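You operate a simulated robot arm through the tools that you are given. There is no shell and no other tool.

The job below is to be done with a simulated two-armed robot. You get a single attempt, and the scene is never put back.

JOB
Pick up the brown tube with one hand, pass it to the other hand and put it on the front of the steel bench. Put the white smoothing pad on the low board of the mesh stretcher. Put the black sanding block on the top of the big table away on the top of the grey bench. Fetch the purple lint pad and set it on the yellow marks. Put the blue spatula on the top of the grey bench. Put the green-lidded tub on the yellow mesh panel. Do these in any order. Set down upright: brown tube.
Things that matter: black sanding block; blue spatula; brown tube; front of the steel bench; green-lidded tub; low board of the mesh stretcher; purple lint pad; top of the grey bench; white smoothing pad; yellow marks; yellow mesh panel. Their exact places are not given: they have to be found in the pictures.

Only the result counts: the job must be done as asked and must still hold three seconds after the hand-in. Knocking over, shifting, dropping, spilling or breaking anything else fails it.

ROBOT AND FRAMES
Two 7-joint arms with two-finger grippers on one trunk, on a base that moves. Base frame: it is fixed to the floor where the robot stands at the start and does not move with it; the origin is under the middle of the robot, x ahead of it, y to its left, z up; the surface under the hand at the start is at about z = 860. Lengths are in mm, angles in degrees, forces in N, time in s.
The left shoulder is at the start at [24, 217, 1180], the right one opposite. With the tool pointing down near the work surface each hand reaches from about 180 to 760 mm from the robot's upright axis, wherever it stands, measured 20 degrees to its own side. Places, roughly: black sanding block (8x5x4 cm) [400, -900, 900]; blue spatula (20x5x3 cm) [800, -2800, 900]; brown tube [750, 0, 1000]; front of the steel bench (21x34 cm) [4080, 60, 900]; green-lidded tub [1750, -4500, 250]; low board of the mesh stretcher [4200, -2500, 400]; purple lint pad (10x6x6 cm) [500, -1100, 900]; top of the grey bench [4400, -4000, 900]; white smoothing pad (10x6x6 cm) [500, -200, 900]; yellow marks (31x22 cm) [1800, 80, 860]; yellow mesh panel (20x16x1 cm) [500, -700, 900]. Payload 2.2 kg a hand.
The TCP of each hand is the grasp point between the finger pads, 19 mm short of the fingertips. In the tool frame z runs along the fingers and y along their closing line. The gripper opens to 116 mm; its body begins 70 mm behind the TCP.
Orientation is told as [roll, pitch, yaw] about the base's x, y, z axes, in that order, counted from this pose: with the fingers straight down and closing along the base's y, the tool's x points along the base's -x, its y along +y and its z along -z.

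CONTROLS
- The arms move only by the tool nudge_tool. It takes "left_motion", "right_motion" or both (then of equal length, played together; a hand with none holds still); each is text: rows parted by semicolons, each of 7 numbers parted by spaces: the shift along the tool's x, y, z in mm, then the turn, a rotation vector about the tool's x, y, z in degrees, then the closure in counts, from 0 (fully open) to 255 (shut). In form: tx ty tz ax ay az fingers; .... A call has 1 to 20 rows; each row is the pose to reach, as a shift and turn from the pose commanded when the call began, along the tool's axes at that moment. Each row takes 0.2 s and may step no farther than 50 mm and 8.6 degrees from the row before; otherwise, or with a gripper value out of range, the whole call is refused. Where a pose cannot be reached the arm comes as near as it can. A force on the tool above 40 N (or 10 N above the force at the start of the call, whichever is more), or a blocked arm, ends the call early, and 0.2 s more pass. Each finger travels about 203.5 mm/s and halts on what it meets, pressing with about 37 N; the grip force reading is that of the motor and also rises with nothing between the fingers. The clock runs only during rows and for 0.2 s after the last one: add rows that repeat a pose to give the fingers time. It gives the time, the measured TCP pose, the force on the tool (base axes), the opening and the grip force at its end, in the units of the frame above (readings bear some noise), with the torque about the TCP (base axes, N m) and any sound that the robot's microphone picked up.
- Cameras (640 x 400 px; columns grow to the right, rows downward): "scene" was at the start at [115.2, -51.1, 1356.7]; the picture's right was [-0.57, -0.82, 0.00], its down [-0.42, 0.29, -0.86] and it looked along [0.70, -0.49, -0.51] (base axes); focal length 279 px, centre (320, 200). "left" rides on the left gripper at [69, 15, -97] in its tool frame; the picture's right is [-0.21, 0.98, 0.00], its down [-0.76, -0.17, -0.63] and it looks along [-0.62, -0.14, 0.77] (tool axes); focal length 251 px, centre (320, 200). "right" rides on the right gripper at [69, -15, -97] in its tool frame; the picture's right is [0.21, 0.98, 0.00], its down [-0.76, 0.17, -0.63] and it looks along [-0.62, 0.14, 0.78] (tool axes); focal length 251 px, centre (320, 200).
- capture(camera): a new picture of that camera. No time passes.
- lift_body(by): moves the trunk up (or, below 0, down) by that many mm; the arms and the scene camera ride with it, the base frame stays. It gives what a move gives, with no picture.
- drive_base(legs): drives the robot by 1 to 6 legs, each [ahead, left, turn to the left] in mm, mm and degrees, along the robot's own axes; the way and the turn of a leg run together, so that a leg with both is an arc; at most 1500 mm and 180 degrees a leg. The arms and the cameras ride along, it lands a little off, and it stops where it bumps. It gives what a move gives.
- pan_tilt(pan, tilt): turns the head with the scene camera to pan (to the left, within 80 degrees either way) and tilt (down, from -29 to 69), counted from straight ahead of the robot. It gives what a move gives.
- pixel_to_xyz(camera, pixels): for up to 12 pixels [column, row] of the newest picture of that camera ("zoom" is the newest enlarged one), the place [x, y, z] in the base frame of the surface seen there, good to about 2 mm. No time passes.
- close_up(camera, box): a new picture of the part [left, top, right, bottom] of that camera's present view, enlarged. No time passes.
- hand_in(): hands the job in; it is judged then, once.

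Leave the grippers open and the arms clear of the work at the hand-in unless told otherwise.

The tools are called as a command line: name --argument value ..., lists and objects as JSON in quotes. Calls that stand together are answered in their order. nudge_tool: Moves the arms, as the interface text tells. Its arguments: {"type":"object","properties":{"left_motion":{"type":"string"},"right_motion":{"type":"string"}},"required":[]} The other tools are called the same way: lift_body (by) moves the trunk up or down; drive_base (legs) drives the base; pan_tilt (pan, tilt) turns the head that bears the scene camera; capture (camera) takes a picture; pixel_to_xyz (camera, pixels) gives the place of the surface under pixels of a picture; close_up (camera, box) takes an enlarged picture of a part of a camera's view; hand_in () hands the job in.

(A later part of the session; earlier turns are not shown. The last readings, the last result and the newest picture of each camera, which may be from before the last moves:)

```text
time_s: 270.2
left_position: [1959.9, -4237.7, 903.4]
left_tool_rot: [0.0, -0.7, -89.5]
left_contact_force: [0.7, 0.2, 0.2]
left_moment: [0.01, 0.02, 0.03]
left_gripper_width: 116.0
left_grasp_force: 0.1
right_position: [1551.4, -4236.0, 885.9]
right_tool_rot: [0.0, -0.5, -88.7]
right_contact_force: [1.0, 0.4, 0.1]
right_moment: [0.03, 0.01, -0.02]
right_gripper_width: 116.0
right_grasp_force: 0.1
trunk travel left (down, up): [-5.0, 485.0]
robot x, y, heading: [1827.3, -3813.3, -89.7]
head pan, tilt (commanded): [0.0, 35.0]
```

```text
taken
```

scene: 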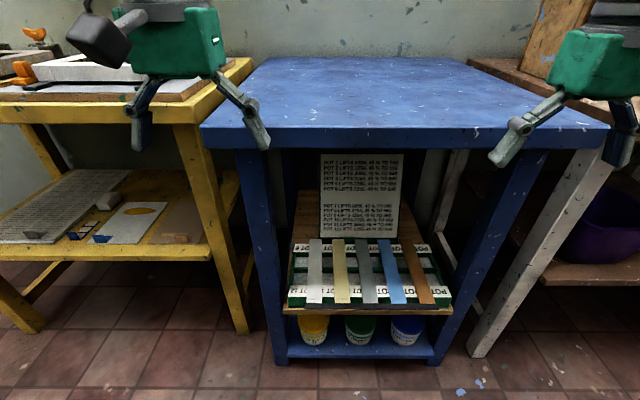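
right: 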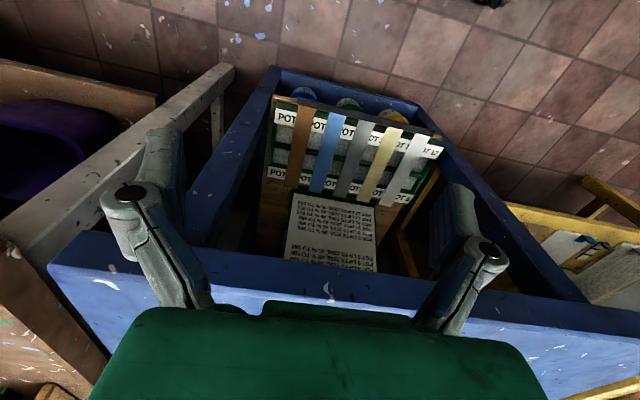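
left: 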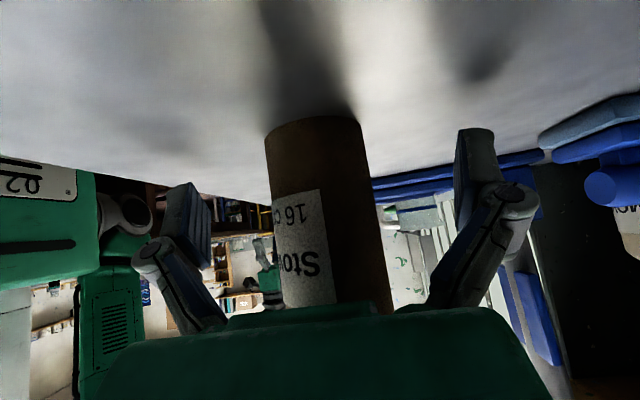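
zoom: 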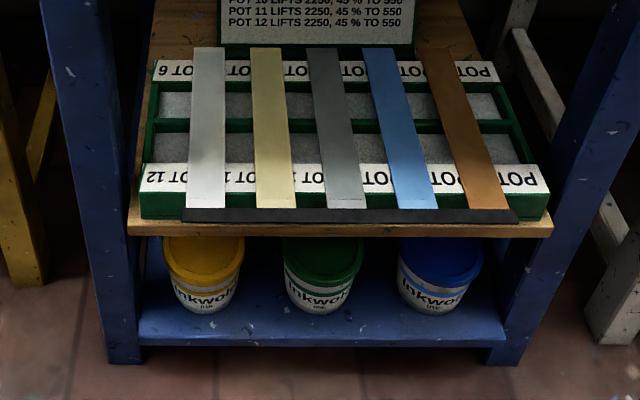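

The blue top's front edge is at y≈−4353. I raise the left hand out of the way and bring the right hand down in front of the rack: to about 425 mm ahead, 128 mm right, z≈265, tilted so that the fingers point forward and 35° down.

nudge_tool --left_motion "5 0 -9 0 0 0 0; 10 0 -18 0 0 0 0; 15 0 -27 0 0 0 0; 20 0 -36 0 0 0 0; 25 0 -45 0 0 0 0; 30 0 -54 0 0 0 0; 35 0 -63 0 0 0 0; 40 0 -72 0 0 0 0; 45 0 -81 0 0 0 0; 50 0 -90 0 0 0 0; 55 0 -100 0 0 0 0; 60 0 -110 0 0 0 0; 60 0 -115 0 0 0 0; 60 0 -120 0 0 0 0; 60 0 -120 0 0 0 0" --right_motion "0 10 44 0 -3.9 0 0; 0 21 89 0 -7.9 0 0; 0 31 133 0 -11.8 0 0; 0 42 177 0 -15.7 0 0; 0 52 221 0 -19.6 0 0; 0 63 266 0 -23.6 0 0; 0 73 310 0 -27.5 0 0; 0 84 354 0 -31.4 0 0; 0 94 399 0 -35.4 0 0; 0 105 443 0 -39.3 0 0; 0 115 487 0 -43.2 0 0; 0 126 531 0 -47.1 0 0; 0 136 576 0 -51.1 0 0; 0 147 620 0 -55 0 0; 0 147 620 0 -55 0 0"

capture --camera "scene"

capture --camera "right"

```text
time_s: 273.4
left_position: [1960.2, -4175.9, 1023.5]
left_tool_rot: [0.0, -0.7, -89.4]
left_contact_force: [-0.1, -0.1, -0.2]
left_moment: [-0.02, 0.01, -0.01]
left_gripper_width: 115.7
left_grasp_force: 0.0
right_position: [1698.9, -4238.9, 264.9]
right_tool_rot: [0.0, -55.7, -88.7]
right_contact_force: [0.2, 0.1, 0.5]
right_moment: [0.02, -0.02, 0.05]
right_gripper_width: 116.0
right_grasp_force: 0.1
trunk travel left (down, up): [-5.0, 485.0]
robot x, y, heading: [1824.5, -3811.4, -90.1]
head pan, tilt (commanded): [0.0, 35.0]
```

```text
taken
```

scene: 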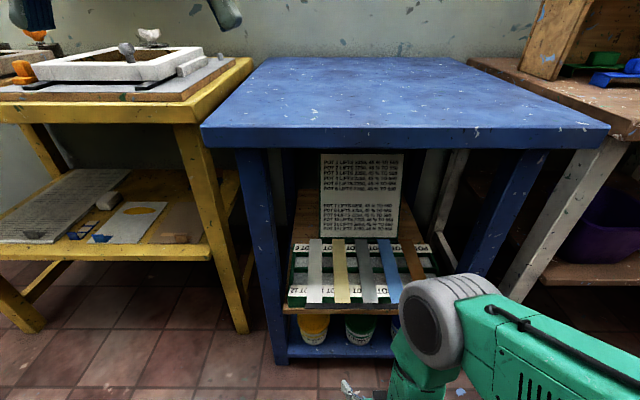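

```text
taken
```

right: 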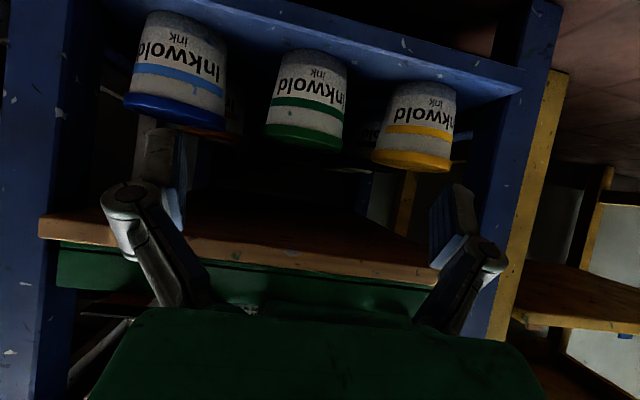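

The right camera sees the three tubs (image upside down); the green-lidded one is at (308,100). I measure it from here.

close_up --camera "right" --box '[220, 30, 400, 180]'

pixel_to_xyz --camera "right" --pixels '[[308, 75], [308, 110], [305, 135], [266, 130], [342, 143], [278, 60], [345, 70], [300, 52], [273, 105], [345, 115], [225, 110], [375, 155]]'

```text
2.67 times, centred on (310, 105) of right
```

zoom: 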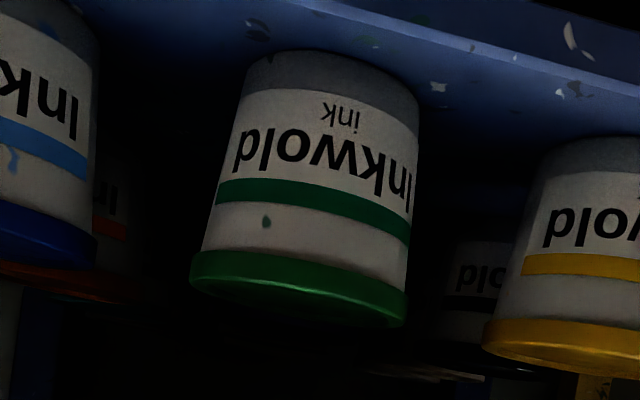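

```text
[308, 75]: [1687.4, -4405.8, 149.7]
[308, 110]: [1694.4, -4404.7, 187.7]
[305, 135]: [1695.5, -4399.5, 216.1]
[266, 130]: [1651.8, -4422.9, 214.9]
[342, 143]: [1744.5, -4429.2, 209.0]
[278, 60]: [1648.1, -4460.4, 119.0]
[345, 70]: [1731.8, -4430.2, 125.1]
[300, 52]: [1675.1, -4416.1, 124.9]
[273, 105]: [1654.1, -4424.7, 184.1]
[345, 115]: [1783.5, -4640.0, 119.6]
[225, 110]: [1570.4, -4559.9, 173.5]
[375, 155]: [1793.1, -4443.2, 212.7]
```

The tub: bottom z≈122, body about 86 mm wide, lid about 100 mm (z 208–225), centre ≈(1698, −4450). I lower the hand 60 mm, then drive 120 mm closer.

nudge_tool --right_motion "25 0 17 0 0 0 0; 49.6 0 33.8 0 0 0 0; 49.6 0 33.8 0 0 0 0"

drive_base --legs '[[118, 0, 0]]'

capture --camera "right"

capture --camera "scene"

```text
time_s: 274.2
left_position: [1959.2, -4176.1, 1024.0]
left_tool_rot: [0.0, -0.7, -89.6]
left_contact_force: [0.1, 0.6, 0.7]
left_moment: [0.02, 0.01, 0.0]
left_gripper_width: 116.1
left_grasp_force: 0.1
right_position: [1697.4, -4239.5, 204.1]
right_tool_rot: [0.0, -55.6, -88.8]
right_contact_force: [0.4, 0.1, 0.1]
right_moment: [0.01, 0.02, 0.03]
right_gripper_width: 116.1
right_grasp_force: 0.1
trunk travel left (down, up): [-5.0, 485.0]
robot x, y, heading: [1826.0, -3812.2, -89.9]
head pan, tilt (commanded): [0.0, 35.0]
```

```text
time_s: 275.4
left_position: [1959.4, -4291.4, 1023.1]
left_tool_rot: [-0.1, -0.6, -89.4]
left_contact_force: [0.8, -0.5, 0.0]
left_moment: [0.07, -0.01, 0.0]
left_gripper_width: 116.1
left_grasp_force: 0.1
right_position: [1698.6, -4352.0, 202.6]
right_tool_rot: [0.0, -55.5, -88.7]
right_contact_force: [-0.4, -0.3, -0.1]
right_moment: [-0.03, 0.03, 0.02]
right_gripper_width: 116.2
right_grasp_force: 0.0
trunk travel left (down, up): [-5.0, 485.0]
robot x, y, heading: [1825.6, -3926.9, -89.8]
head pan, tilt (commanded): [0.0, 35.0]
```

```text
taken
```

right: 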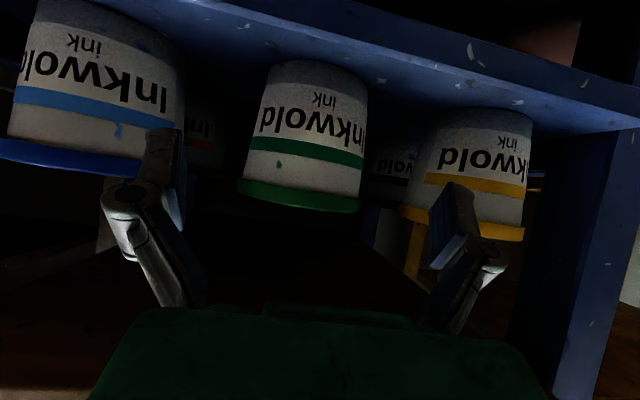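

```text
taken
```

scene: 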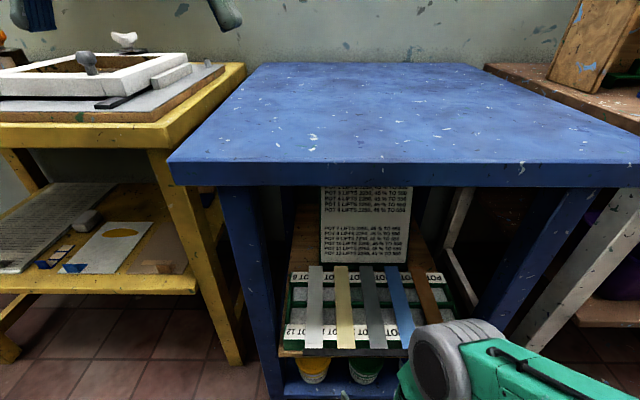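

I refine the tub's position from this closer view.

pixel_to_xyz --camera "right" --pixels '[[242, 190], [357, 203], [300, 205], [302, 150], [256, 130], [365, 150], [300, 75], [262, 100], [370, 110], [310, 120], [175, 165], [400, 215]]'

```text
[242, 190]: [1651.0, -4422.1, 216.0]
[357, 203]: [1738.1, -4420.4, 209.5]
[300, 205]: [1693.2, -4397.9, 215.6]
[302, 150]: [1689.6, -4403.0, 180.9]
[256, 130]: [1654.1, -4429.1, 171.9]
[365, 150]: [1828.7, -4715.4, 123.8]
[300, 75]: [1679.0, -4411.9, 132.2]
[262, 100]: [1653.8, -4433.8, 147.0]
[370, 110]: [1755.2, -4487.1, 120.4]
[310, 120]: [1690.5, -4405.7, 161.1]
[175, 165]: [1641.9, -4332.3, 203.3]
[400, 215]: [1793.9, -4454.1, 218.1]
```

Aligned within a few mm. I move in: 95 mm ahead and 31 mm down, fingers fully open around the tub's body.

nudge_tool --right_motion "-5 -1 28 0 0 0 0; -12 -2 50 0 0 0 0; -20 -3 73 0 0 0 0; -28.6 -3 95.6 0 0 0 0; -28.6 -3 95.6 0 0 0 0"

capture --camera "right"

```text
time_s: 276.6
left_position: [1960.4, -4287.5, 1023.6]
left_tool_rot: [0.1, -0.8, -89.4]
left_contact_force: [-0.8, -0.5, -0.3]
left_moment: [-0.01, 0.0, 0.03]
left_gripper_width: 116.1
left_grasp_force: 0.0
right_position: [1696.8, -4447.1, 174.3]
right_tool_rot: [0.1, -55.7, -88.8]
right_contact_force: [-0.1, -0.1, 0.0]
right_moment: [-0.01, -0.02, -0.04]
right_gripper_width: 115.8
right_grasp_force: 0.2
trunk travel left (down, up): [-5.0, 485.0]
robot x, y, heading: [1827.5, -3924.5, -89.7]
head pan, tilt (commanded): [0.0, 35.0]
```

```text
taken
```

right: 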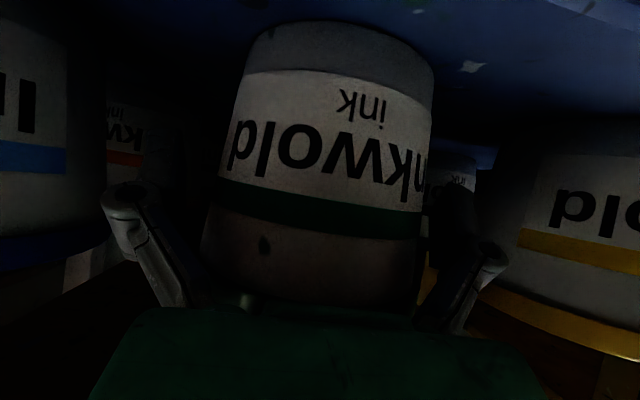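

The tub is between the fingers without contact. I close the right gripper.

nudge_tool --right_motion "0 0 0 0 0 0 25; 0 0 0 0 0 0 50; 0 0 0 0 0 0 80; 0 0 0 0 0 0 140; 0 0 0 0 0 0 255; 0 0 0 0 0 0 255"

capture --camera "right"

```text
time_s: 278.0
left_position: [1959.3, -4286.6, 1023.9]
left_tool_rot: [0.0, -0.8, -89.5]
left_contact_force: [0.4, 1.2, 0.2]
left_moment: [0.0, 0.03, 0.0]
left_gripper_width: 116.2
left_grasp_force: 0.0
right_position: [1695.7, -4448.6, 174.2]
right_tool_rot: [0.1, -55.9, -88.7]
right_contact_force: [-2.5, -1.0, 2.5]
right_moment: [-0.35, 0.27, -0.1]
right_gripper_width: 98.1
right_grasp_force: 37.2
trunk travel left (down, up): [-5.0, 485.0]
robot x, y, heading: [1826.0, -3924.0, -89.5]
head pan, tilt (commanded): [0.0, 35.0]
```

```text
taken
```

right: 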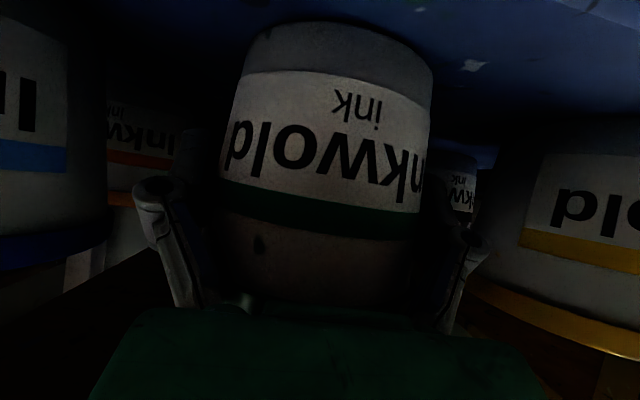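

Gripped (98 mm, 37 N). I lift it 25 mm and check, then pull it straight out toward me.

nudge_tool --right_motion "-8 0 -6 0 0 0 255; -20.6 0 -14 0 0 0 255; -20.6 0 -14 0 0 0 255"

capture --camera "right"

```text
time_s: 278.8
left_position: [1959.9, -4288.6, 1024.2]
left_tool_rot: [0.0, -0.9, -89.5]
left_contact_force: [0.0, -1.1, 0.0]
left_moment: [0.0, 0.0, -0.04]
left_gripper_width: 115.7
left_grasp_force: 0.1
right_position: [1695.4, -4447.1, 198.9]
right_tool_rot: [0.1, -55.7, -88.8]
right_contact_force: [0.4, 0.2, -5.9]
right_moment: [0.05, 0.02, -0.01]
right_gripper_width: 98.0
right_grasp_force: 36.7
trunk travel left (down, up): [-5.0, 485.0]
robot x, y, heading: [1827.5, -3927.4, -89.6]
head pan, tilt (commanded): [0.0, 35.0]
```

```text
taken
```

right: 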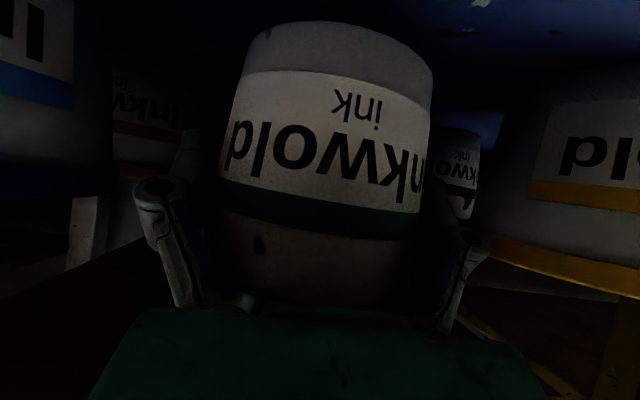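

It lifted cleanly (about 0.6 kg). I pull the hand back 90 mm, and then back the whole robot off 250 mm.

nudge_tool --right_motion "17 0 -25 0 0 0 255; 34 0 -50 0 0 0 255; 50.5 0 -74.5 0 0 0 255; 50.5 0 -74.5 0 0 0 255"

drive_base --legs '[[-130, 0, 0]]'

capture --camera "right"

capture --camera "scene"

```text
time_s: 279.8
left_position: [1958.2, -4287.3, 1023.8]
left_tool_rot: [0.1, -0.9, -89.4]
left_contact_force: [-0.5, 0.6, 0.9]
left_moment: [0.01, -0.02, -0.03]
left_gripper_width: 116.1
left_grasp_force: 0.1
right_position: [1695.3, -4355.6, 198.9]
right_tool_rot: [0.0, -55.7, -88.7]
right_contact_force: [-0.7, -0.1, -5.5]
right_moment: [0.02, -0.01, 0.0]
right_gripper_width: 98.1
right_grasp_force: 36.6
trunk travel left (down, up): [-5.0, 485.0]
robot x, y, heading: [1823.2, -3924.9, -89.7]
head pan, tilt (commanded): [0.0, 35.0]
```

```text
time_s: 281.1
left_position: [1958.6, -4152.9, 1024.5]
left_tool_rot: [0.1, -0.9, -89.5]
left_contact_force: [0.1, 0.2, -0.3]
left_moment: [-0.01, 0.02, 0.02]
left_gripper_width: 116.1
left_grasp_force: 0.0
right_position: [1693.4, -4222.1, 200.3]
right_tool_rot: [0.2, -55.8, -88.8]
right_contact_force: [1.2, 0.6, -5.1]
right_moment: [0.0, 0.01, -0.05]
right_gripper_width: 98.3
right_grasp_force: 36.5
trunk travel left (down, up): [-5.0, 485.0]
robot x, y, heading: [1827.0, -3794.1, -89.6]
head pan, tilt (commanded): [0.0, 35.0]
```

```text
taken
```

right: 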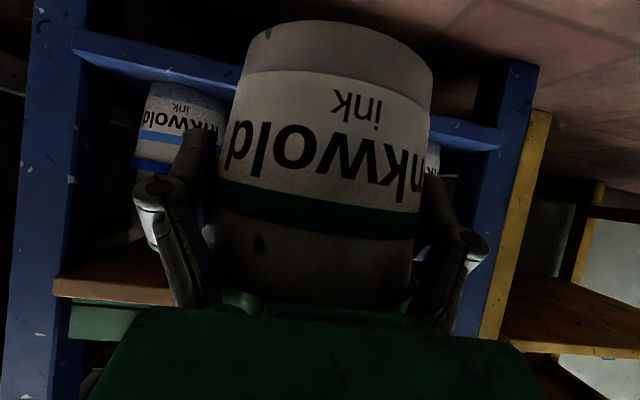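

```text
taken
```

scene: 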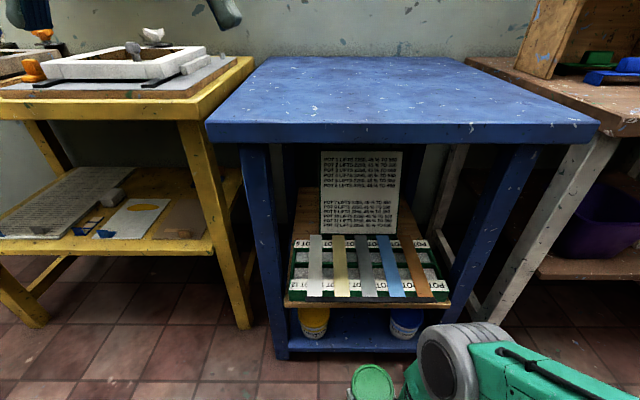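

The tub is out; its neighbours are untouched. I raise the hand with the tub straight up to z≈960.

nudge_tool --right_motion "-37 0 -25 0 0 0 255; -74 0 -50 0 0 0 255; -111 0 -75 0 0 0 255; -148 0 -101 0 0 0 255; -185 0 -126 0 0 0 255; -222 0 -151 0 0 0 255; -259 0 -176 0 0 0 255; -296 0 -201 0 0 0 255; -333 0 -226 0 0 0 255; -370 0 -251 0 0 0 255; -407 0 -277 0 0 0 255; -444 0 -302 0 0 0 255; -481 0 -327 0 0 0 255; -518 0 -352 0 0 0 255; -555 0 -377 0 0 0 255; -592 0 -402 0 0 0 255; -628 0 -427 0 0 0 255; -628 0 -427 0 0 0 255"

capture --camera "scene"

capture --camera "right"

```text
time_s: 284.9
left_position: [1959.7, -4152.8, 1025.2]
left_tool_rot: [0.0, -0.9, -89.5]
left_contact_force: [0.9, 0.1, 0.3]
left_moment: [0.0, 0.03, 0.0]
left_gripper_width: 115.9
left_grasp_force: 0.0
right_position: [1695.6, -4218.5, 955.2]
right_tool_rot: [0.0, -55.8, -88.8]
right_contact_force: [0.6, -0.9, -4.9]
right_moment: [0.02, 0.02, 0.0]
right_gripper_width: 97.2
right_grasp_force: 36.9
trunk travel left (down, up): [-5.0, 485.0]
robot x, y, heading: [1822.8, -3792.6, -89.6]
head pan, tilt (commanded): [0.0, 35.0]
```

```text
taken
```

scene: 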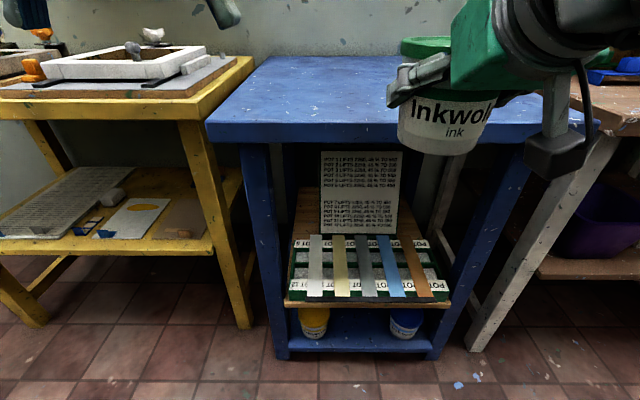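

```text
taken
```

right: 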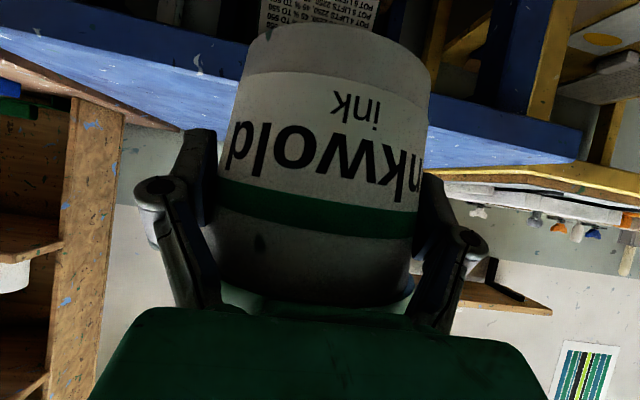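

Next I drive with the tub to the front side: turn right to face −x and go along the table's end to x≈−50.

drive_base --legs '[[0, 0, -90], [1000, 0, 0], [860, 0, 0]]'

pan_tilt --pan -60 --tilt 15

capture --camera "scene"

```text
time_s: 298.3
left_position: [-429.0, -3840.2, 1025.4]
left_tool_rot: [0.0, -0.9, 178.0]
left_contact_force: [-0.4, 0.1, 0.3]
left_moment: [0.01, -0.03, 0.01]
left_gripper_width: 116.1
left_grasp_force: 0.2
right_position: [-484.3, -3573.2, 955.7]
right_tool_rot: [0.3, -55.8, 178.6]
right_contact_force: [0.6, 0.0, -5.6]
right_moment: [0.0, -0.04, -0.02]
right_gripper_width: 95.7
right_grasp_force: 37.3
trunk travel left (down, up): [-5.0, 485.0]
robot x, y, heading: [-61.9, -3722.9, 177.5]
head pan, tilt (commanded): [0.0, 35.0]
```

```text
time_s: 299.6
left_position: [-427.5, -3840.0, 1026.3]
left_tool_rot: [0.0, -1.1, 177.9]
left_contact_force: [-0.3, 0.5, 0.1]
left_moment: [0.02, 0.01, -0.01]
left_gripper_width: 116.0
left_grasp_force: 0.0
right_position: [-482.1, -3574.2, 956.5]
right_tool_rot: [0.2, -55.9, 178.7]
right_contact_force: [1.0, 0.4, -5.5]
right_moment: [0.01, -0.02, -0.04]
right_gripper_width: 95.7
right_grasp_force: 36.6
trunk travel left (down, up): [-5.0, 485.0]
robot x, y, heading: [-60.1, -3723.4, 178.0]
head pan, tilt (commanded): [-60.0, 15.0]
```

```text
taken
```

scene: 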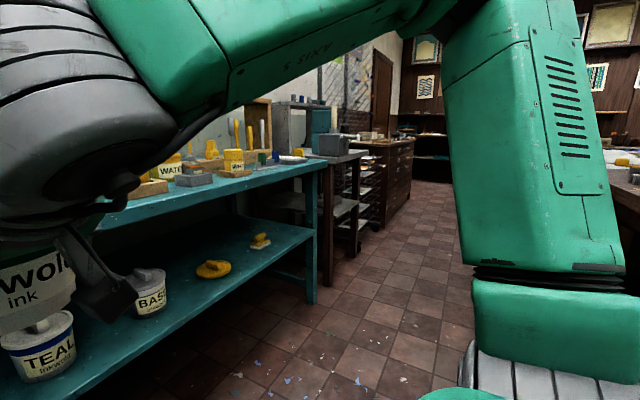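

I go 160 mm further to keep clear of the table's front edge and turn right to face +y along the front aisle.

drive_base --legs '[[160, 0, 0], [0, 0, -88]]'

pan_tilt --pan -30 --tilt 15

capture --camera "scene"

```text
time_s: 304.7
left_position: [-352.5, -3356.7, 1026.4]
left_tool_rot: [0.2, -0.9, 89.5]
left_contact_force: [0.5, -0.4, -0.9]
left_moment: [0.01, 0.02, 0.01]
left_gripper_width: 116.0
left_grasp_force: 0.2
right_position: [-86.2, -3293.9, 956.3]
right_tool_rot: [0.2, -56.0, 90.2]
right_contact_force: [-0.3, 0.1, -6.0]
right_moment: [-0.05, -0.02, -0.03]
right_gripper_width: 94.8
right_grasp_force: 37.3
trunk travel left (down, up): [-5.0, 485.0]
robot x, y, heading: [-224.7, -3714.6, 89.1]
head pan, tilt (commanded): [-60.0, 15.0]
```

```text
time_s: 305.7
left_position: [-352.2, -3358.2, 1025.7]
left_tool_rot: [0.0, -1.1, 89.6]
left_contact_force: [0.7, -0.1, 0.0]
left_moment: [0.01, -0.02, 0.01]
left_gripper_width: 116.3
left_grasp_force: 0.0
right_position: [-87.7, -3295.8, 957.1]
right_tool_rot: [0.1, -56.0, 90.2]
right_contact_force: [-1.0, -0.2, -6.3]
right_moment: [-0.05, 0.02, 0.0]
right_gripper_width: 95.1
right_grasp_force: 36.8
trunk travel left (down, up): [-5.0, 485.0]
robot x, y, heading: [-223.2, -3717.7, 89.4]
head pan, tilt (commanded): [-30.0, 15.0]
```

```text
taken
```

scene: 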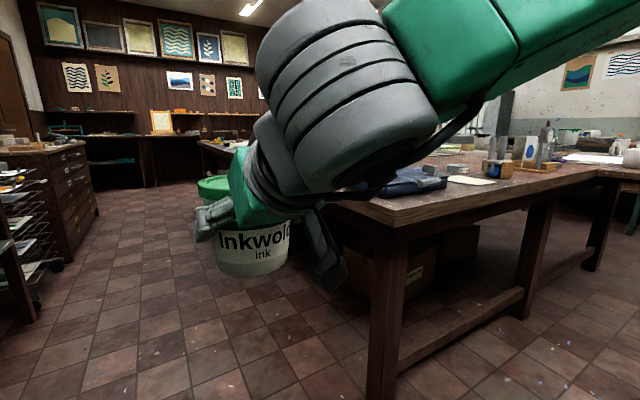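

The tub is still well held. I drive ahead 850 mm and look at the table for the blue spatula.

drive_base --legs '[[850, 0, 0]]'

pan_tilt --pan -78 --tilt 15

capture --camera "scene"

```text
time_s: 310.2
left_position: [-327.5, -2503.3, 1026.3]
left_tool_rot: [0.0, -1.1, 88.6]
left_contact_force: [0.2, 1.0, -0.3]
left_moment: [0.0, 0.0, 0.01]
left_gripper_width: 116.0
left_grasp_force: 0.1
right_position: [-60.4, -2444.7, 955.4]
right_tool_rot: [0.1, -56.0, 89.2]
right_contact_force: [-0.2, 0.4, -6.2]
right_moment: [-0.08, 0.02, 0.02]
right_gripper_width: 94.5
right_grasp_force: 37.3
trunk travel left (down, up): [-5.0, 485.0]
robot x, y, heading: [-208.4, -2862.4, 88.2]
head pan, tilt (commanded): [-30.0, 15.0]
```

```text
time_s: 311.4
left_position: [-327.6, -2505.0, 1026.1]
left_tool_rot: [0.0, -1.2, 88.5]
left_contact_force: [0.5, -0.1, -0.9]
left_moment: [0.0, -0.02, -0.02]
left_gripper_width: 116.2
left_grasp_force: 0.1
right_position: [-61.7, -2445.7, 958.1]
right_tool_rot: [0.2, -56.1, 89.1]
right_contact_force: [-0.4, 0.7, -5.1]
right_moment: [-0.04, -0.01, 0.0]
right_gripper_width: 94.3
right_grasp_force: 36.9
trunk travel left (down, up): [-5.0, 485.0]
robot x, y, heading: [-208.2, -2864.8, 88.3]
head pan, tilt (commanded): [-78.0, 15.0]
```

```text
taken
```

scene: 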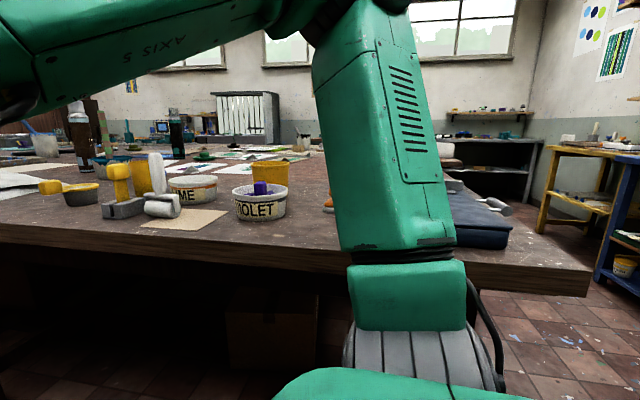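

I turn right to face the table squarely and look over its top.

drive_base --legs '[[0, 0, -88.3]]'

pan_tilt --pan 0 --tilt 15

capture --camera "scene"

```text
time_s: 315.5
left_position: [147.9, -2728.3, 1027.1]
left_tool_rot: [0.0, -1.2, 0.7]
left_contact_force: [1.0, -0.5, -0.4]
left_moment: [-0.03, 0.03, -0.02]
left_gripper_width: 116.2
left_grasp_force: 0.1
right_position: [214.7, -2992.7, 957.7]
right_tool_rot: [0.2, -56.0, 1.3]
right_contact_force: [-0.3, 0.2, -5.2]
right_moment: [0.01, 0.0, -0.02]
right_gripper_width: 93.9
right_grasp_force: 37.3
trunk travel left (down, up): [-5.0, 485.0]
robot x, y, heading: [-204.4, -2865.6, 0.3]
head pan, tilt (commanded): [-78.0, 15.0]
```

```text
time_s: 317.0
left_position: [147.9, -2728.3, 1027.3]
left_tool_rot: [0.1, -1.3, 0.7]
left_contact_force: [-0.2, -0.1, 0.1]
left_moment: [0.02, 0.03, 0.0]
left_gripper_width: 116.2
left_grasp_force: 0.1
right_position: [215.9, -2992.4, 957.0]
right_tool_rot: [0.1, -56.1, 1.3]
right_contact_force: [0.9, 0.0, -5.9]
right_moment: [0.01, 0.04, -0.03]
right_gripper_width: 93.4
right_grasp_force: 37.2
trunk travel left (down, up): [-5.0, 485.0]
robot x, y, heading: [-205.3, -2864.8, 0.2]
head pan, tilt (commanded): [0.0, 15.0]
```

```text
taken
```

scene: 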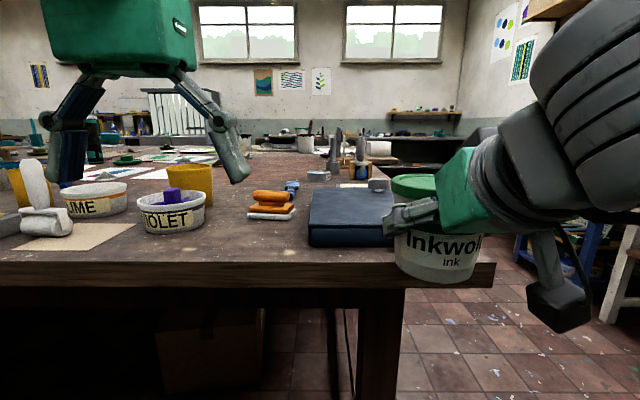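

I check the tub's grip in the right camera and measure the blue things on the table (dark-blue slab at (350,215), blue piece at (291,187)).

capture --camera "right"

pixel_to_xyz --camera "scene" --pixels '[[350, 200], [350, 235], [291, 187], [378, 184], [270, 195], [320, 177], [340, 165], [362, 170], [260, 215], [360, 190], [315, 235], [390, 225]]'

close_up --camera "scene" --box '[230, 110, 420, 260]'

```text
taken
```

right: 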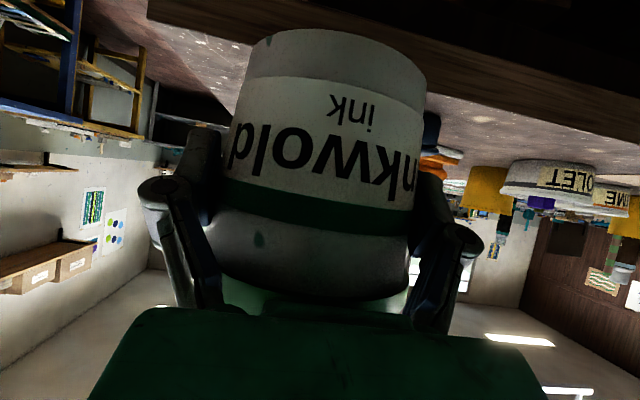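

```text
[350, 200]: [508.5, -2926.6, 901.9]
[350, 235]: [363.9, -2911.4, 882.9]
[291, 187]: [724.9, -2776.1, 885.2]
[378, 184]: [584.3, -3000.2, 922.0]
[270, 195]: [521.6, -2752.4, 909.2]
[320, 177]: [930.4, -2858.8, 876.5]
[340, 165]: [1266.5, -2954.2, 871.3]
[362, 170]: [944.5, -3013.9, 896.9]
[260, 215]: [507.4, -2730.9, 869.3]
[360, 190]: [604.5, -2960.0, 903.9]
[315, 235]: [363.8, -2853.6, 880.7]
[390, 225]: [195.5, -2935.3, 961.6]
```

```text
2.67 times, centred on (325, 185) of scene
```

zoom: 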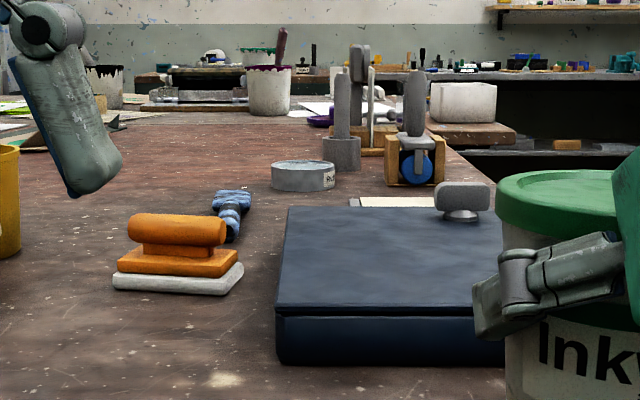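

The small blue striped tool at about (725, −2776) is the blue spatula; I'll fetch it later. First the tub: I drive along the front aisle to the yellow mesh panel (turn left, 2300 mm ahead, turn right).

drive_base --legs '[[0, 0, 89.8], [1150, 0, 0], [1150, 0, 0]]'

drive_base --legs '[[0, 0, -90]]'

pan_tilt --pan -5 --tilt 25

capture --camera "scene"

```text
time_s: 331.9
left_position: [-265.0, -245.6, 1027.3]
left_tool_rot: [0.1, -1.3, 89.1]
left_contact_force: [-0.1, 0.2, 0.2]
left_moment: [-0.04, -0.02, -0.01]
left_gripper_width: 116.0
left_grasp_force: 0.0
right_position: [1.0, -186.4, 956.7]
right_tool_rot: [0.1, -56.1, 89.8]
right_contact_force: [-0.3, 0.7, -5.5]
right_moment: [-0.06, 0.01, -0.01]
right_gripper_width: 92.2
right_grasp_force: 37.0
trunk travel left (down, up): [-5.0, 485.0]
robot x, y, heading: [-139.9, -601.6, 89.1]
head pan, tilt (commanded): [0.0, 15.0]
```

```text
time_s: 336.0
left_position: [214.4, -472.1, 1028.9]
left_tool_rot: [0.0, -1.4, 0.0]
left_contact_force: [-0.2, -0.3, 0.5]
left_moment: [-0.02, -0.04, -0.01]
left_gripper_width: 115.7
left_grasp_force: 0.1
right_position: [278.0, -737.2, 958.7]
right_tool_rot: [0.2, -56.2, 0.5]
right_contact_force: [0.2, 0.1, -5.9]
right_moment: [0.02, 0.06, 0.02]
right_gripper_width: 91.5
right_grasp_force: 37.2
trunk travel left (down, up): [-5.0, 485.0]
robot x, y, heading: [-140.7, -604.4, -0.2]
head pan, tilt (commanded): [0.0, 15.0]
```

```text
time_s: 336.8
left_position: [212.3, -472.6, 1029.0]
left_tool_rot: [-0.1, -1.5, 0.0]
left_contact_force: [-0.1, -0.9, 0.5]
left_moment: [0.01, 0.02, -0.03]
left_gripper_width: 115.9
left_grasp_force: 0.0
right_position: [277.3, -736.0, 958.3]
right_tool_rot: [0.1, -56.3, 0.6]
right_contact_force: [-0.4, 0.5, -5.5]
right_moment: [0.0, 0.05, 0.0]
right_gripper_width: 91.6
right_grasp_force: 37.0
trunk travel left (down, up): [-5.0, 485.0]
robot x, y, heading: [-137.9, -602.1, -0.3]
head pan, tilt (commanded): [-5.0, 25.0]
```

```text
taken
```

scene: 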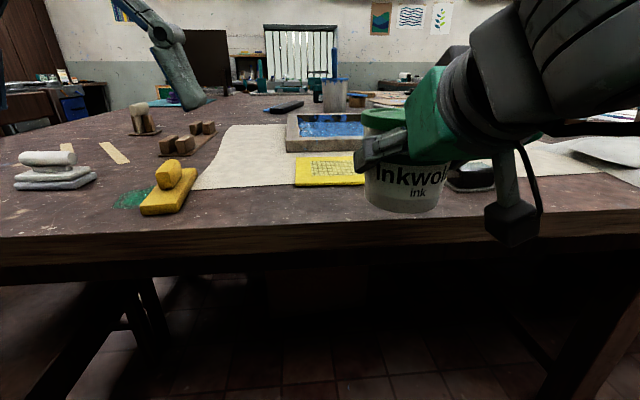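

The yellow panel is just beyond the tub. I drive 140 mm ahead (tub's underside is at z≈906, 46 mm above the table).

drive_base --legs '[[140, 0, 0]]'

pan_tilt --pan -10 --tilt 30

capture --camera "scene"

capture --camera "left"

```text
time_s: 338.1
left_position: [351.4, -474.3, 1029.1]
left_tool_rot: [0.1, -1.4, -0.2]
left_contact_force: [0.0, 0.6, -0.2]
left_moment: [0.04, 0.0, 0.02]
left_gripper_width: 115.9
left_grasp_force: 0.1
right_position: [415.8, -739.4, 957.6]
right_tool_rot: [0.2, -56.2, 0.4]
right_contact_force: [0.4, -0.4, -6.2]
right_moment: [-0.03, 0.09, 0.01]
right_gripper_width: 91.7
right_grasp_force: 37.3
trunk travel left (down, up): [-5.0, 485.0]
robot x, y, heading: [2.6, -604.3, -0.5]
head pan, tilt (commanded): [-5.0, 25.0]
```

```text
time_s: 338.7
left_position: [350.4, -474.5, 1028.4]
left_tool_rot: [0.0, -1.5, -0.3]
left_contact_force: [-0.2, 0.2, -0.2]
left_moment: [0.02, -0.01, 0.0]
left_gripper_width: 116.1
left_grasp_force: 0.1
right_position: [413.2, -738.6, 959.4]
right_tool_rot: [0.1, -56.4, 0.4]
right_contact_force: [0.8, 0.1, -4.9]
right_moment: [-0.01, 0.08, -0.02]
right_gripper_width: 91.7
right_grasp_force: 36.7
trunk travel left (down, up): [-5.0, 485.0]
robot x, y, heading: [0.4, -601.4, -0.6]
head pan, tilt (commanded): [-10.0, 30.0]
```

```text
taken
```

scene: 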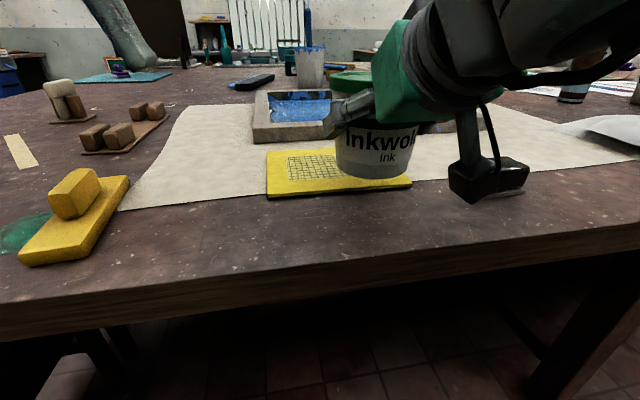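

```text
taken
```

left: 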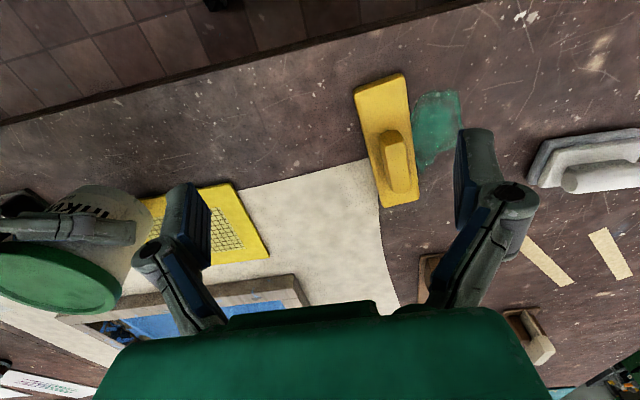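

I measure the panel's corners and the tub's underside.

pixel_to_xyz --camera "scene" --pixels '[[269, 195], [410, 184], [268, 153], [335, 150], [310, 170], [372, 176], [340, 168], [405, 165], [372, 150], [350, 130], [340, 140], [300, 195]]'

pixel_to_xyz --camera "left" --pixels '[[270, 257], [238, 183], [210, 265], [160, 195], [60, 280], [100, 200], [20, 260], [115, 290], [60, 305]]'

```text
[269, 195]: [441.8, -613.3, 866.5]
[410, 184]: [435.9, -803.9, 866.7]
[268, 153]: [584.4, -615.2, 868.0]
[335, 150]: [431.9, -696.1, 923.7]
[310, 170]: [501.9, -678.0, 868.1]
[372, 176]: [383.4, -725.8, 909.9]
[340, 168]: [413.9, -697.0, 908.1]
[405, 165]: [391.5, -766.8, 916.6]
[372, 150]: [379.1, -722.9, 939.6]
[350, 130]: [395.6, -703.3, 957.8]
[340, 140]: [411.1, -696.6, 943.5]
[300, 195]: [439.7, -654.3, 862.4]
```

```text
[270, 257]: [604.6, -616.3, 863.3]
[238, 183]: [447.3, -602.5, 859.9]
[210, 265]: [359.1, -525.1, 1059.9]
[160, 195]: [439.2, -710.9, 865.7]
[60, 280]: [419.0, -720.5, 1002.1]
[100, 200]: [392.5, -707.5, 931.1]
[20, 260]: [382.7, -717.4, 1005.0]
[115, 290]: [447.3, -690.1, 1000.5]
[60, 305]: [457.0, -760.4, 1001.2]
```

Panel: x 437–602, y −808…−612, centre (520, −709), z=868. The tub's centre is at about (424, −736). I move it 96 mm ahead and 27 mm left over the panel's centre.

nudge_tool --right_motion "-18 9 27 0 0 0 255; -36 18 54 0 0 0 255; -53 27 80 0 0 0 255; -53 27 80 0 0 0 255"

capture --camera "scene"

capture --camera "left"

```text
time_s: 339.7
left_position: [349.7, -473.1, 1028.2]
left_tool_rot: [0.1, -1.4, -0.2]
left_contact_force: [-0.3, 1.1, -1.7]
left_moment: [-0.01, -0.04, 0.0]
left_gripper_width: 116.1
left_grasp_force: 0.1
right_position: [507.9, -712.1, 962.3]
right_tool_rot: [0.0, -56.5, 0.5]
right_contact_force: [-0.5, -0.5, -6.7]
right_moment: [0.0, 0.03, 0.01]
right_gripper_width: 91.5
right_grasp_force: 37.3
trunk travel left (down, up): [-5.0, 485.0]
robot x, y, heading: [-2.2, -600.2, -0.3]
head pan, tilt (commanded): [-10.0, 30.0]
```

```text
taken
```

scene: 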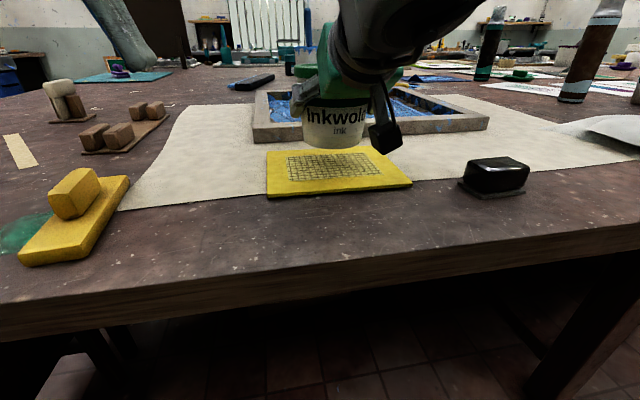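

```text
taken
```

left: 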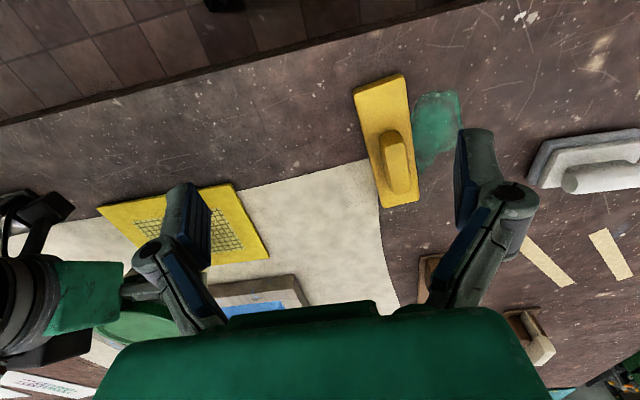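

I check the tub's place over the panel.

pixel_to_xyz --camera "scene" --pixels '[[335, 145], [306, 138], [363, 138], [335, 120], [385, 150], [268, 153], [410, 184], [378, 147]]'

close_up --camera "scene" --box '[240, 60, 440, 210]'

```text
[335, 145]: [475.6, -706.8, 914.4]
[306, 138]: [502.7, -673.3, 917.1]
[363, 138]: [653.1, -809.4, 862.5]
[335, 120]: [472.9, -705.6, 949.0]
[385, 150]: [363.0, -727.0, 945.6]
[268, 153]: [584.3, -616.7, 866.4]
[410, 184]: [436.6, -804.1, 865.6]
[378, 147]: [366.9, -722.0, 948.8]
```

```text
2.67 times, centred on (340, 135) of scene
```

zoom: 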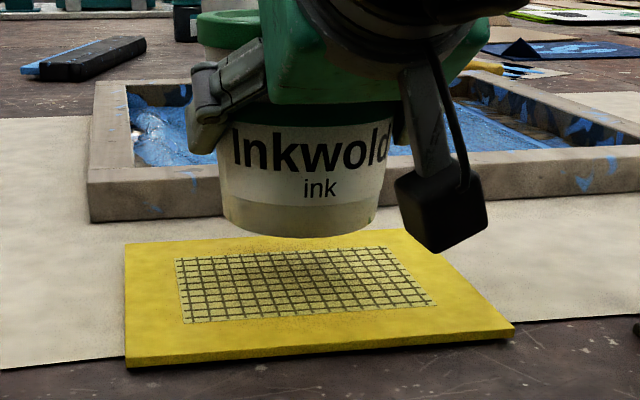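

It is centred. I lower 30 mm, then in small steps to contact.

nudge_tool --right_motion "8.3 0 5.5 0 0 0 255; 16.7 0 11 0 0 0 255; 25 0 16.6 0 0 0 255; 25 0 16.6 0 0 0 255"

close_up --camera "scene" --box '[240, 60, 440, 210]'

```text
time_s: 340.7
left_position: [350.4, -473.5, 1029.2]
left_tool_rot: [0.0, -1.3, -0.2]
left_contact_force: [0.3, 0.0, 0.0]
left_moment: [0.01, 0.04, 0.01]
left_gripper_width: 116.0
left_grasp_force: 0.2
right_position: [509.1, -711.1, 931.3]
right_tool_rot: [0.2, -56.4, 0.4]
right_contact_force: [0.3, 0.2, -5.6]
right_moment: [-0.02, 0.06, -0.04]
right_gripper_width: 91.5
right_grasp_force: 36.6
trunk travel left (down, up): [-5.0, 485.0]
robot x, y, heading: [-2.3, -601.5, -0.4]
head pan, tilt (commanded): [-10.0, 30.0]
```

```text
2.67 times, centred on (340, 135) of scene
```

zoom: 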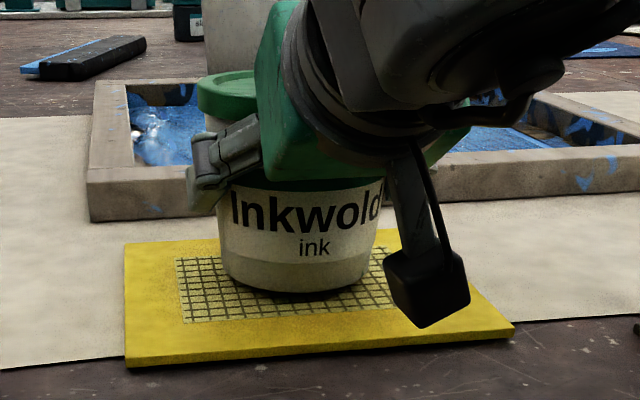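

A few millimetres remain. I lower in 2 mm steps.

nudge_tool --right_motion "1.7 0 1.1 0 0 0 255; 3.3 0 2.2 0 0 0 255; 5 0 3.3 0 0 0 255; 5 0 3.3 0 0 0 255"

```text
time_s: 341.7
left_position: [351.0, -474.5, 1028.4]
left_tool_rot: [0.0, -1.4, -0.2]
left_contact_force: [0.0, 0.5, -0.3]
left_moment: [-0.02, 0.0, -0.03]
left_gripper_width: 115.9
left_grasp_force: 0.0
right_position: [509.3, -711.4, 924.2]
right_tool_rot: [0.0, -56.2, 0.5]
right_contact_force: [0.0, -0.2, -4.8]
right_moment: [0.0, 0.08, 0.0]
right_gripper_width: 91.2
right_grasp_force: 36.7
trunk travel left (down, up): [-5.0, 485.0]
robot x, y, heading: [-3.9, -601.7, -0.4]
head pan, tilt (commanded): [-10.0, 30.0]
```

Still −4.8 N (free hanging). I go on in 1.5 mm steps.

nudge_tool --right_motion "1.25 0 0.8 0 0 0 255; 2.5 0 1.6 0 0 0 255; 2.5 0 1.6 0 0 0 255"

close_up --camera "scene" --box '[290, 100, 400, 190]'

```text
time_s: 342.5
left_position: [350.3, -474.9, 1029.3]
left_tool_rot: [-0.1, -1.5, -0.2]
left_contact_force: [0.3, -0.8, -0.4]
left_moment: [0.01, 0.05, -0.01]
left_gripper_width: 115.7
left_grasp_force: 0.0
right_position: [509.0, -710.1, 923.3]
right_tool_rot: [0.2, -56.6, 0.3]
right_contact_force: [-0.4, -0.5, 8.3]
right_moment: [-0.3, -0.53, -0.07]
right_gripper_width: 91.2
right_grasp_force: 36.6
trunk travel left (down, up): [-5.0, 485.0]
robot x, y, heading: [-0.9, -604.9, -0.6]
head pan, tilt (commanded): [-10.0, 30.0]
```

```text
4.44 times, centred on (345, 145) of scene
```

zoom: 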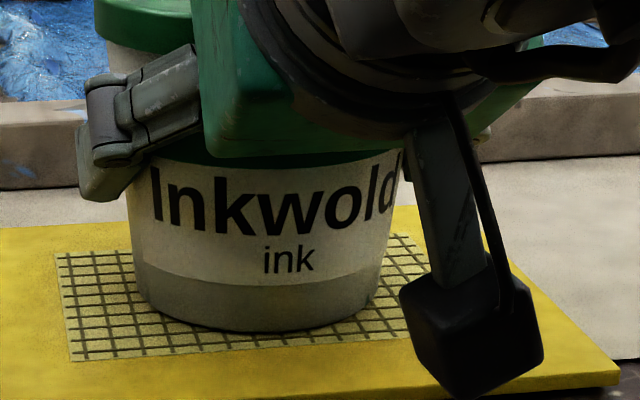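

Contact (8 N up). I open the fingers and draw the hand back along its axis.

nudge_tool --right_motion "0 0 0 0 0 0 60; 0 0 0 0 0 0 40; 0 0 0 0 0 0 0; 0 0 0 0 0 0 0; 0 0 0 0 0 0 0"

capture --camera "right"

close_up --camera "scene" --box '[240, 60, 440, 210]'

```text
time_s: 343.7
left_position: [349.7, -474.0, 1029.9]
left_tool_rot: [0.0, -1.4, -0.2]
left_contact_force: [0.6, 0.4, 0.6]
left_moment: [0.02, -0.04, -0.01]
left_gripper_width: 116.0
left_grasp_force: 0.1
right_position: [507.6, -710.5, 921.5]
right_tool_rot: [0.1, -56.3, 0.4]
right_contact_force: [0.1, -0.9, -0.5]
right_moment: [0.02, -0.02, -0.01]
right_gripper_width: 116.0
right_grasp_force: 0.0
trunk travel left (down, up): [-5.0, 485.0]
robot x, y, heading: [-1.0, -600.3, -0.6]
head pan, tilt (commanded): [-10.0, 30.0]
```

```text
taken
```

right: 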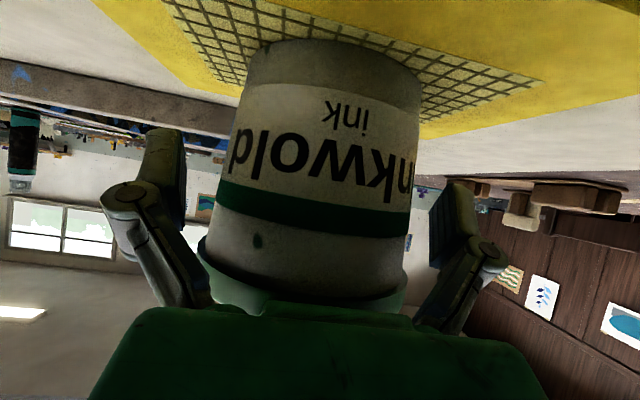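

```text
2.67 times, centred on (340, 135) of scene
```

zoom: 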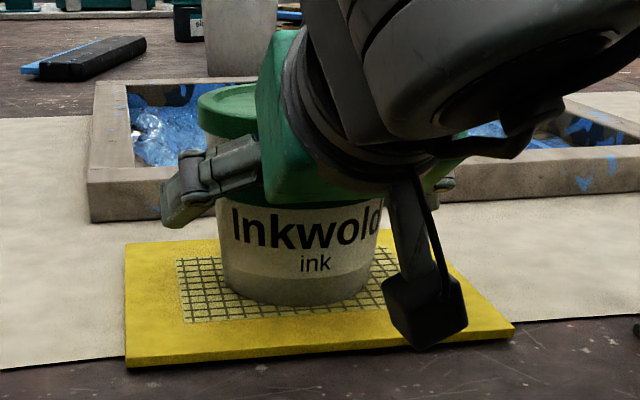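

The tub stands on the panel. I back the hand out along its axis by 150 mm.

nudge_tool --right_motion "0 0 -12 0 0 0 0; 0 0 -30 0 0 0 0; 0 0 -60 0 0 0 0; 0 0 -95 0 0 0 0; 0 0 -130 0 0 0 0; 0 0 -150 0 0 0 0; 0 0 -150 0 0 0 0"

capture --camera "scene"

```text
time_s: 345.3
left_position: [350.2, -473.5, 1027.8]
left_tool_rot: [0.0, -1.5, -0.2]
left_contact_force: [-0.2, 0.0, 0.5]
left_moment: [0.02, 0.04, 0.01]
left_gripper_width: 116.1
left_grasp_force: 0.1
right_position: [381.5, -714.2, 1004.8]
right_tool_rot: [0.0, -56.3, 0.4]
right_contact_force: [0.0, 0.6, -0.4]
right_moment: [0.0, -0.03, 0.01]
right_gripper_width: 116.2
right_grasp_force: 0.0
trunk travel left (down, up): [-5.0, 485.0]
robot x, y, heading: [-3.3, -605.1, -0.6]
head pan, tilt (commanded): [-10.0, 30.0]
```

```text
taken
```

scene: 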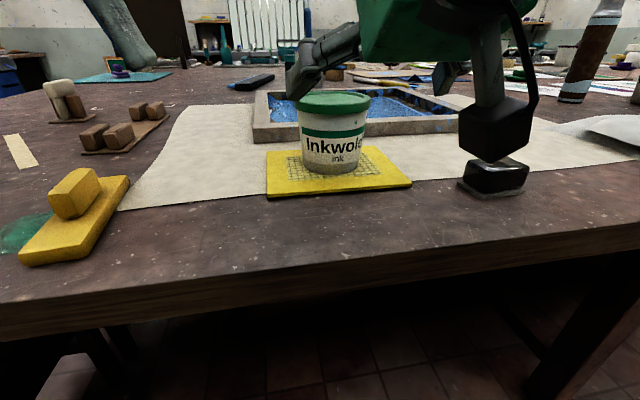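

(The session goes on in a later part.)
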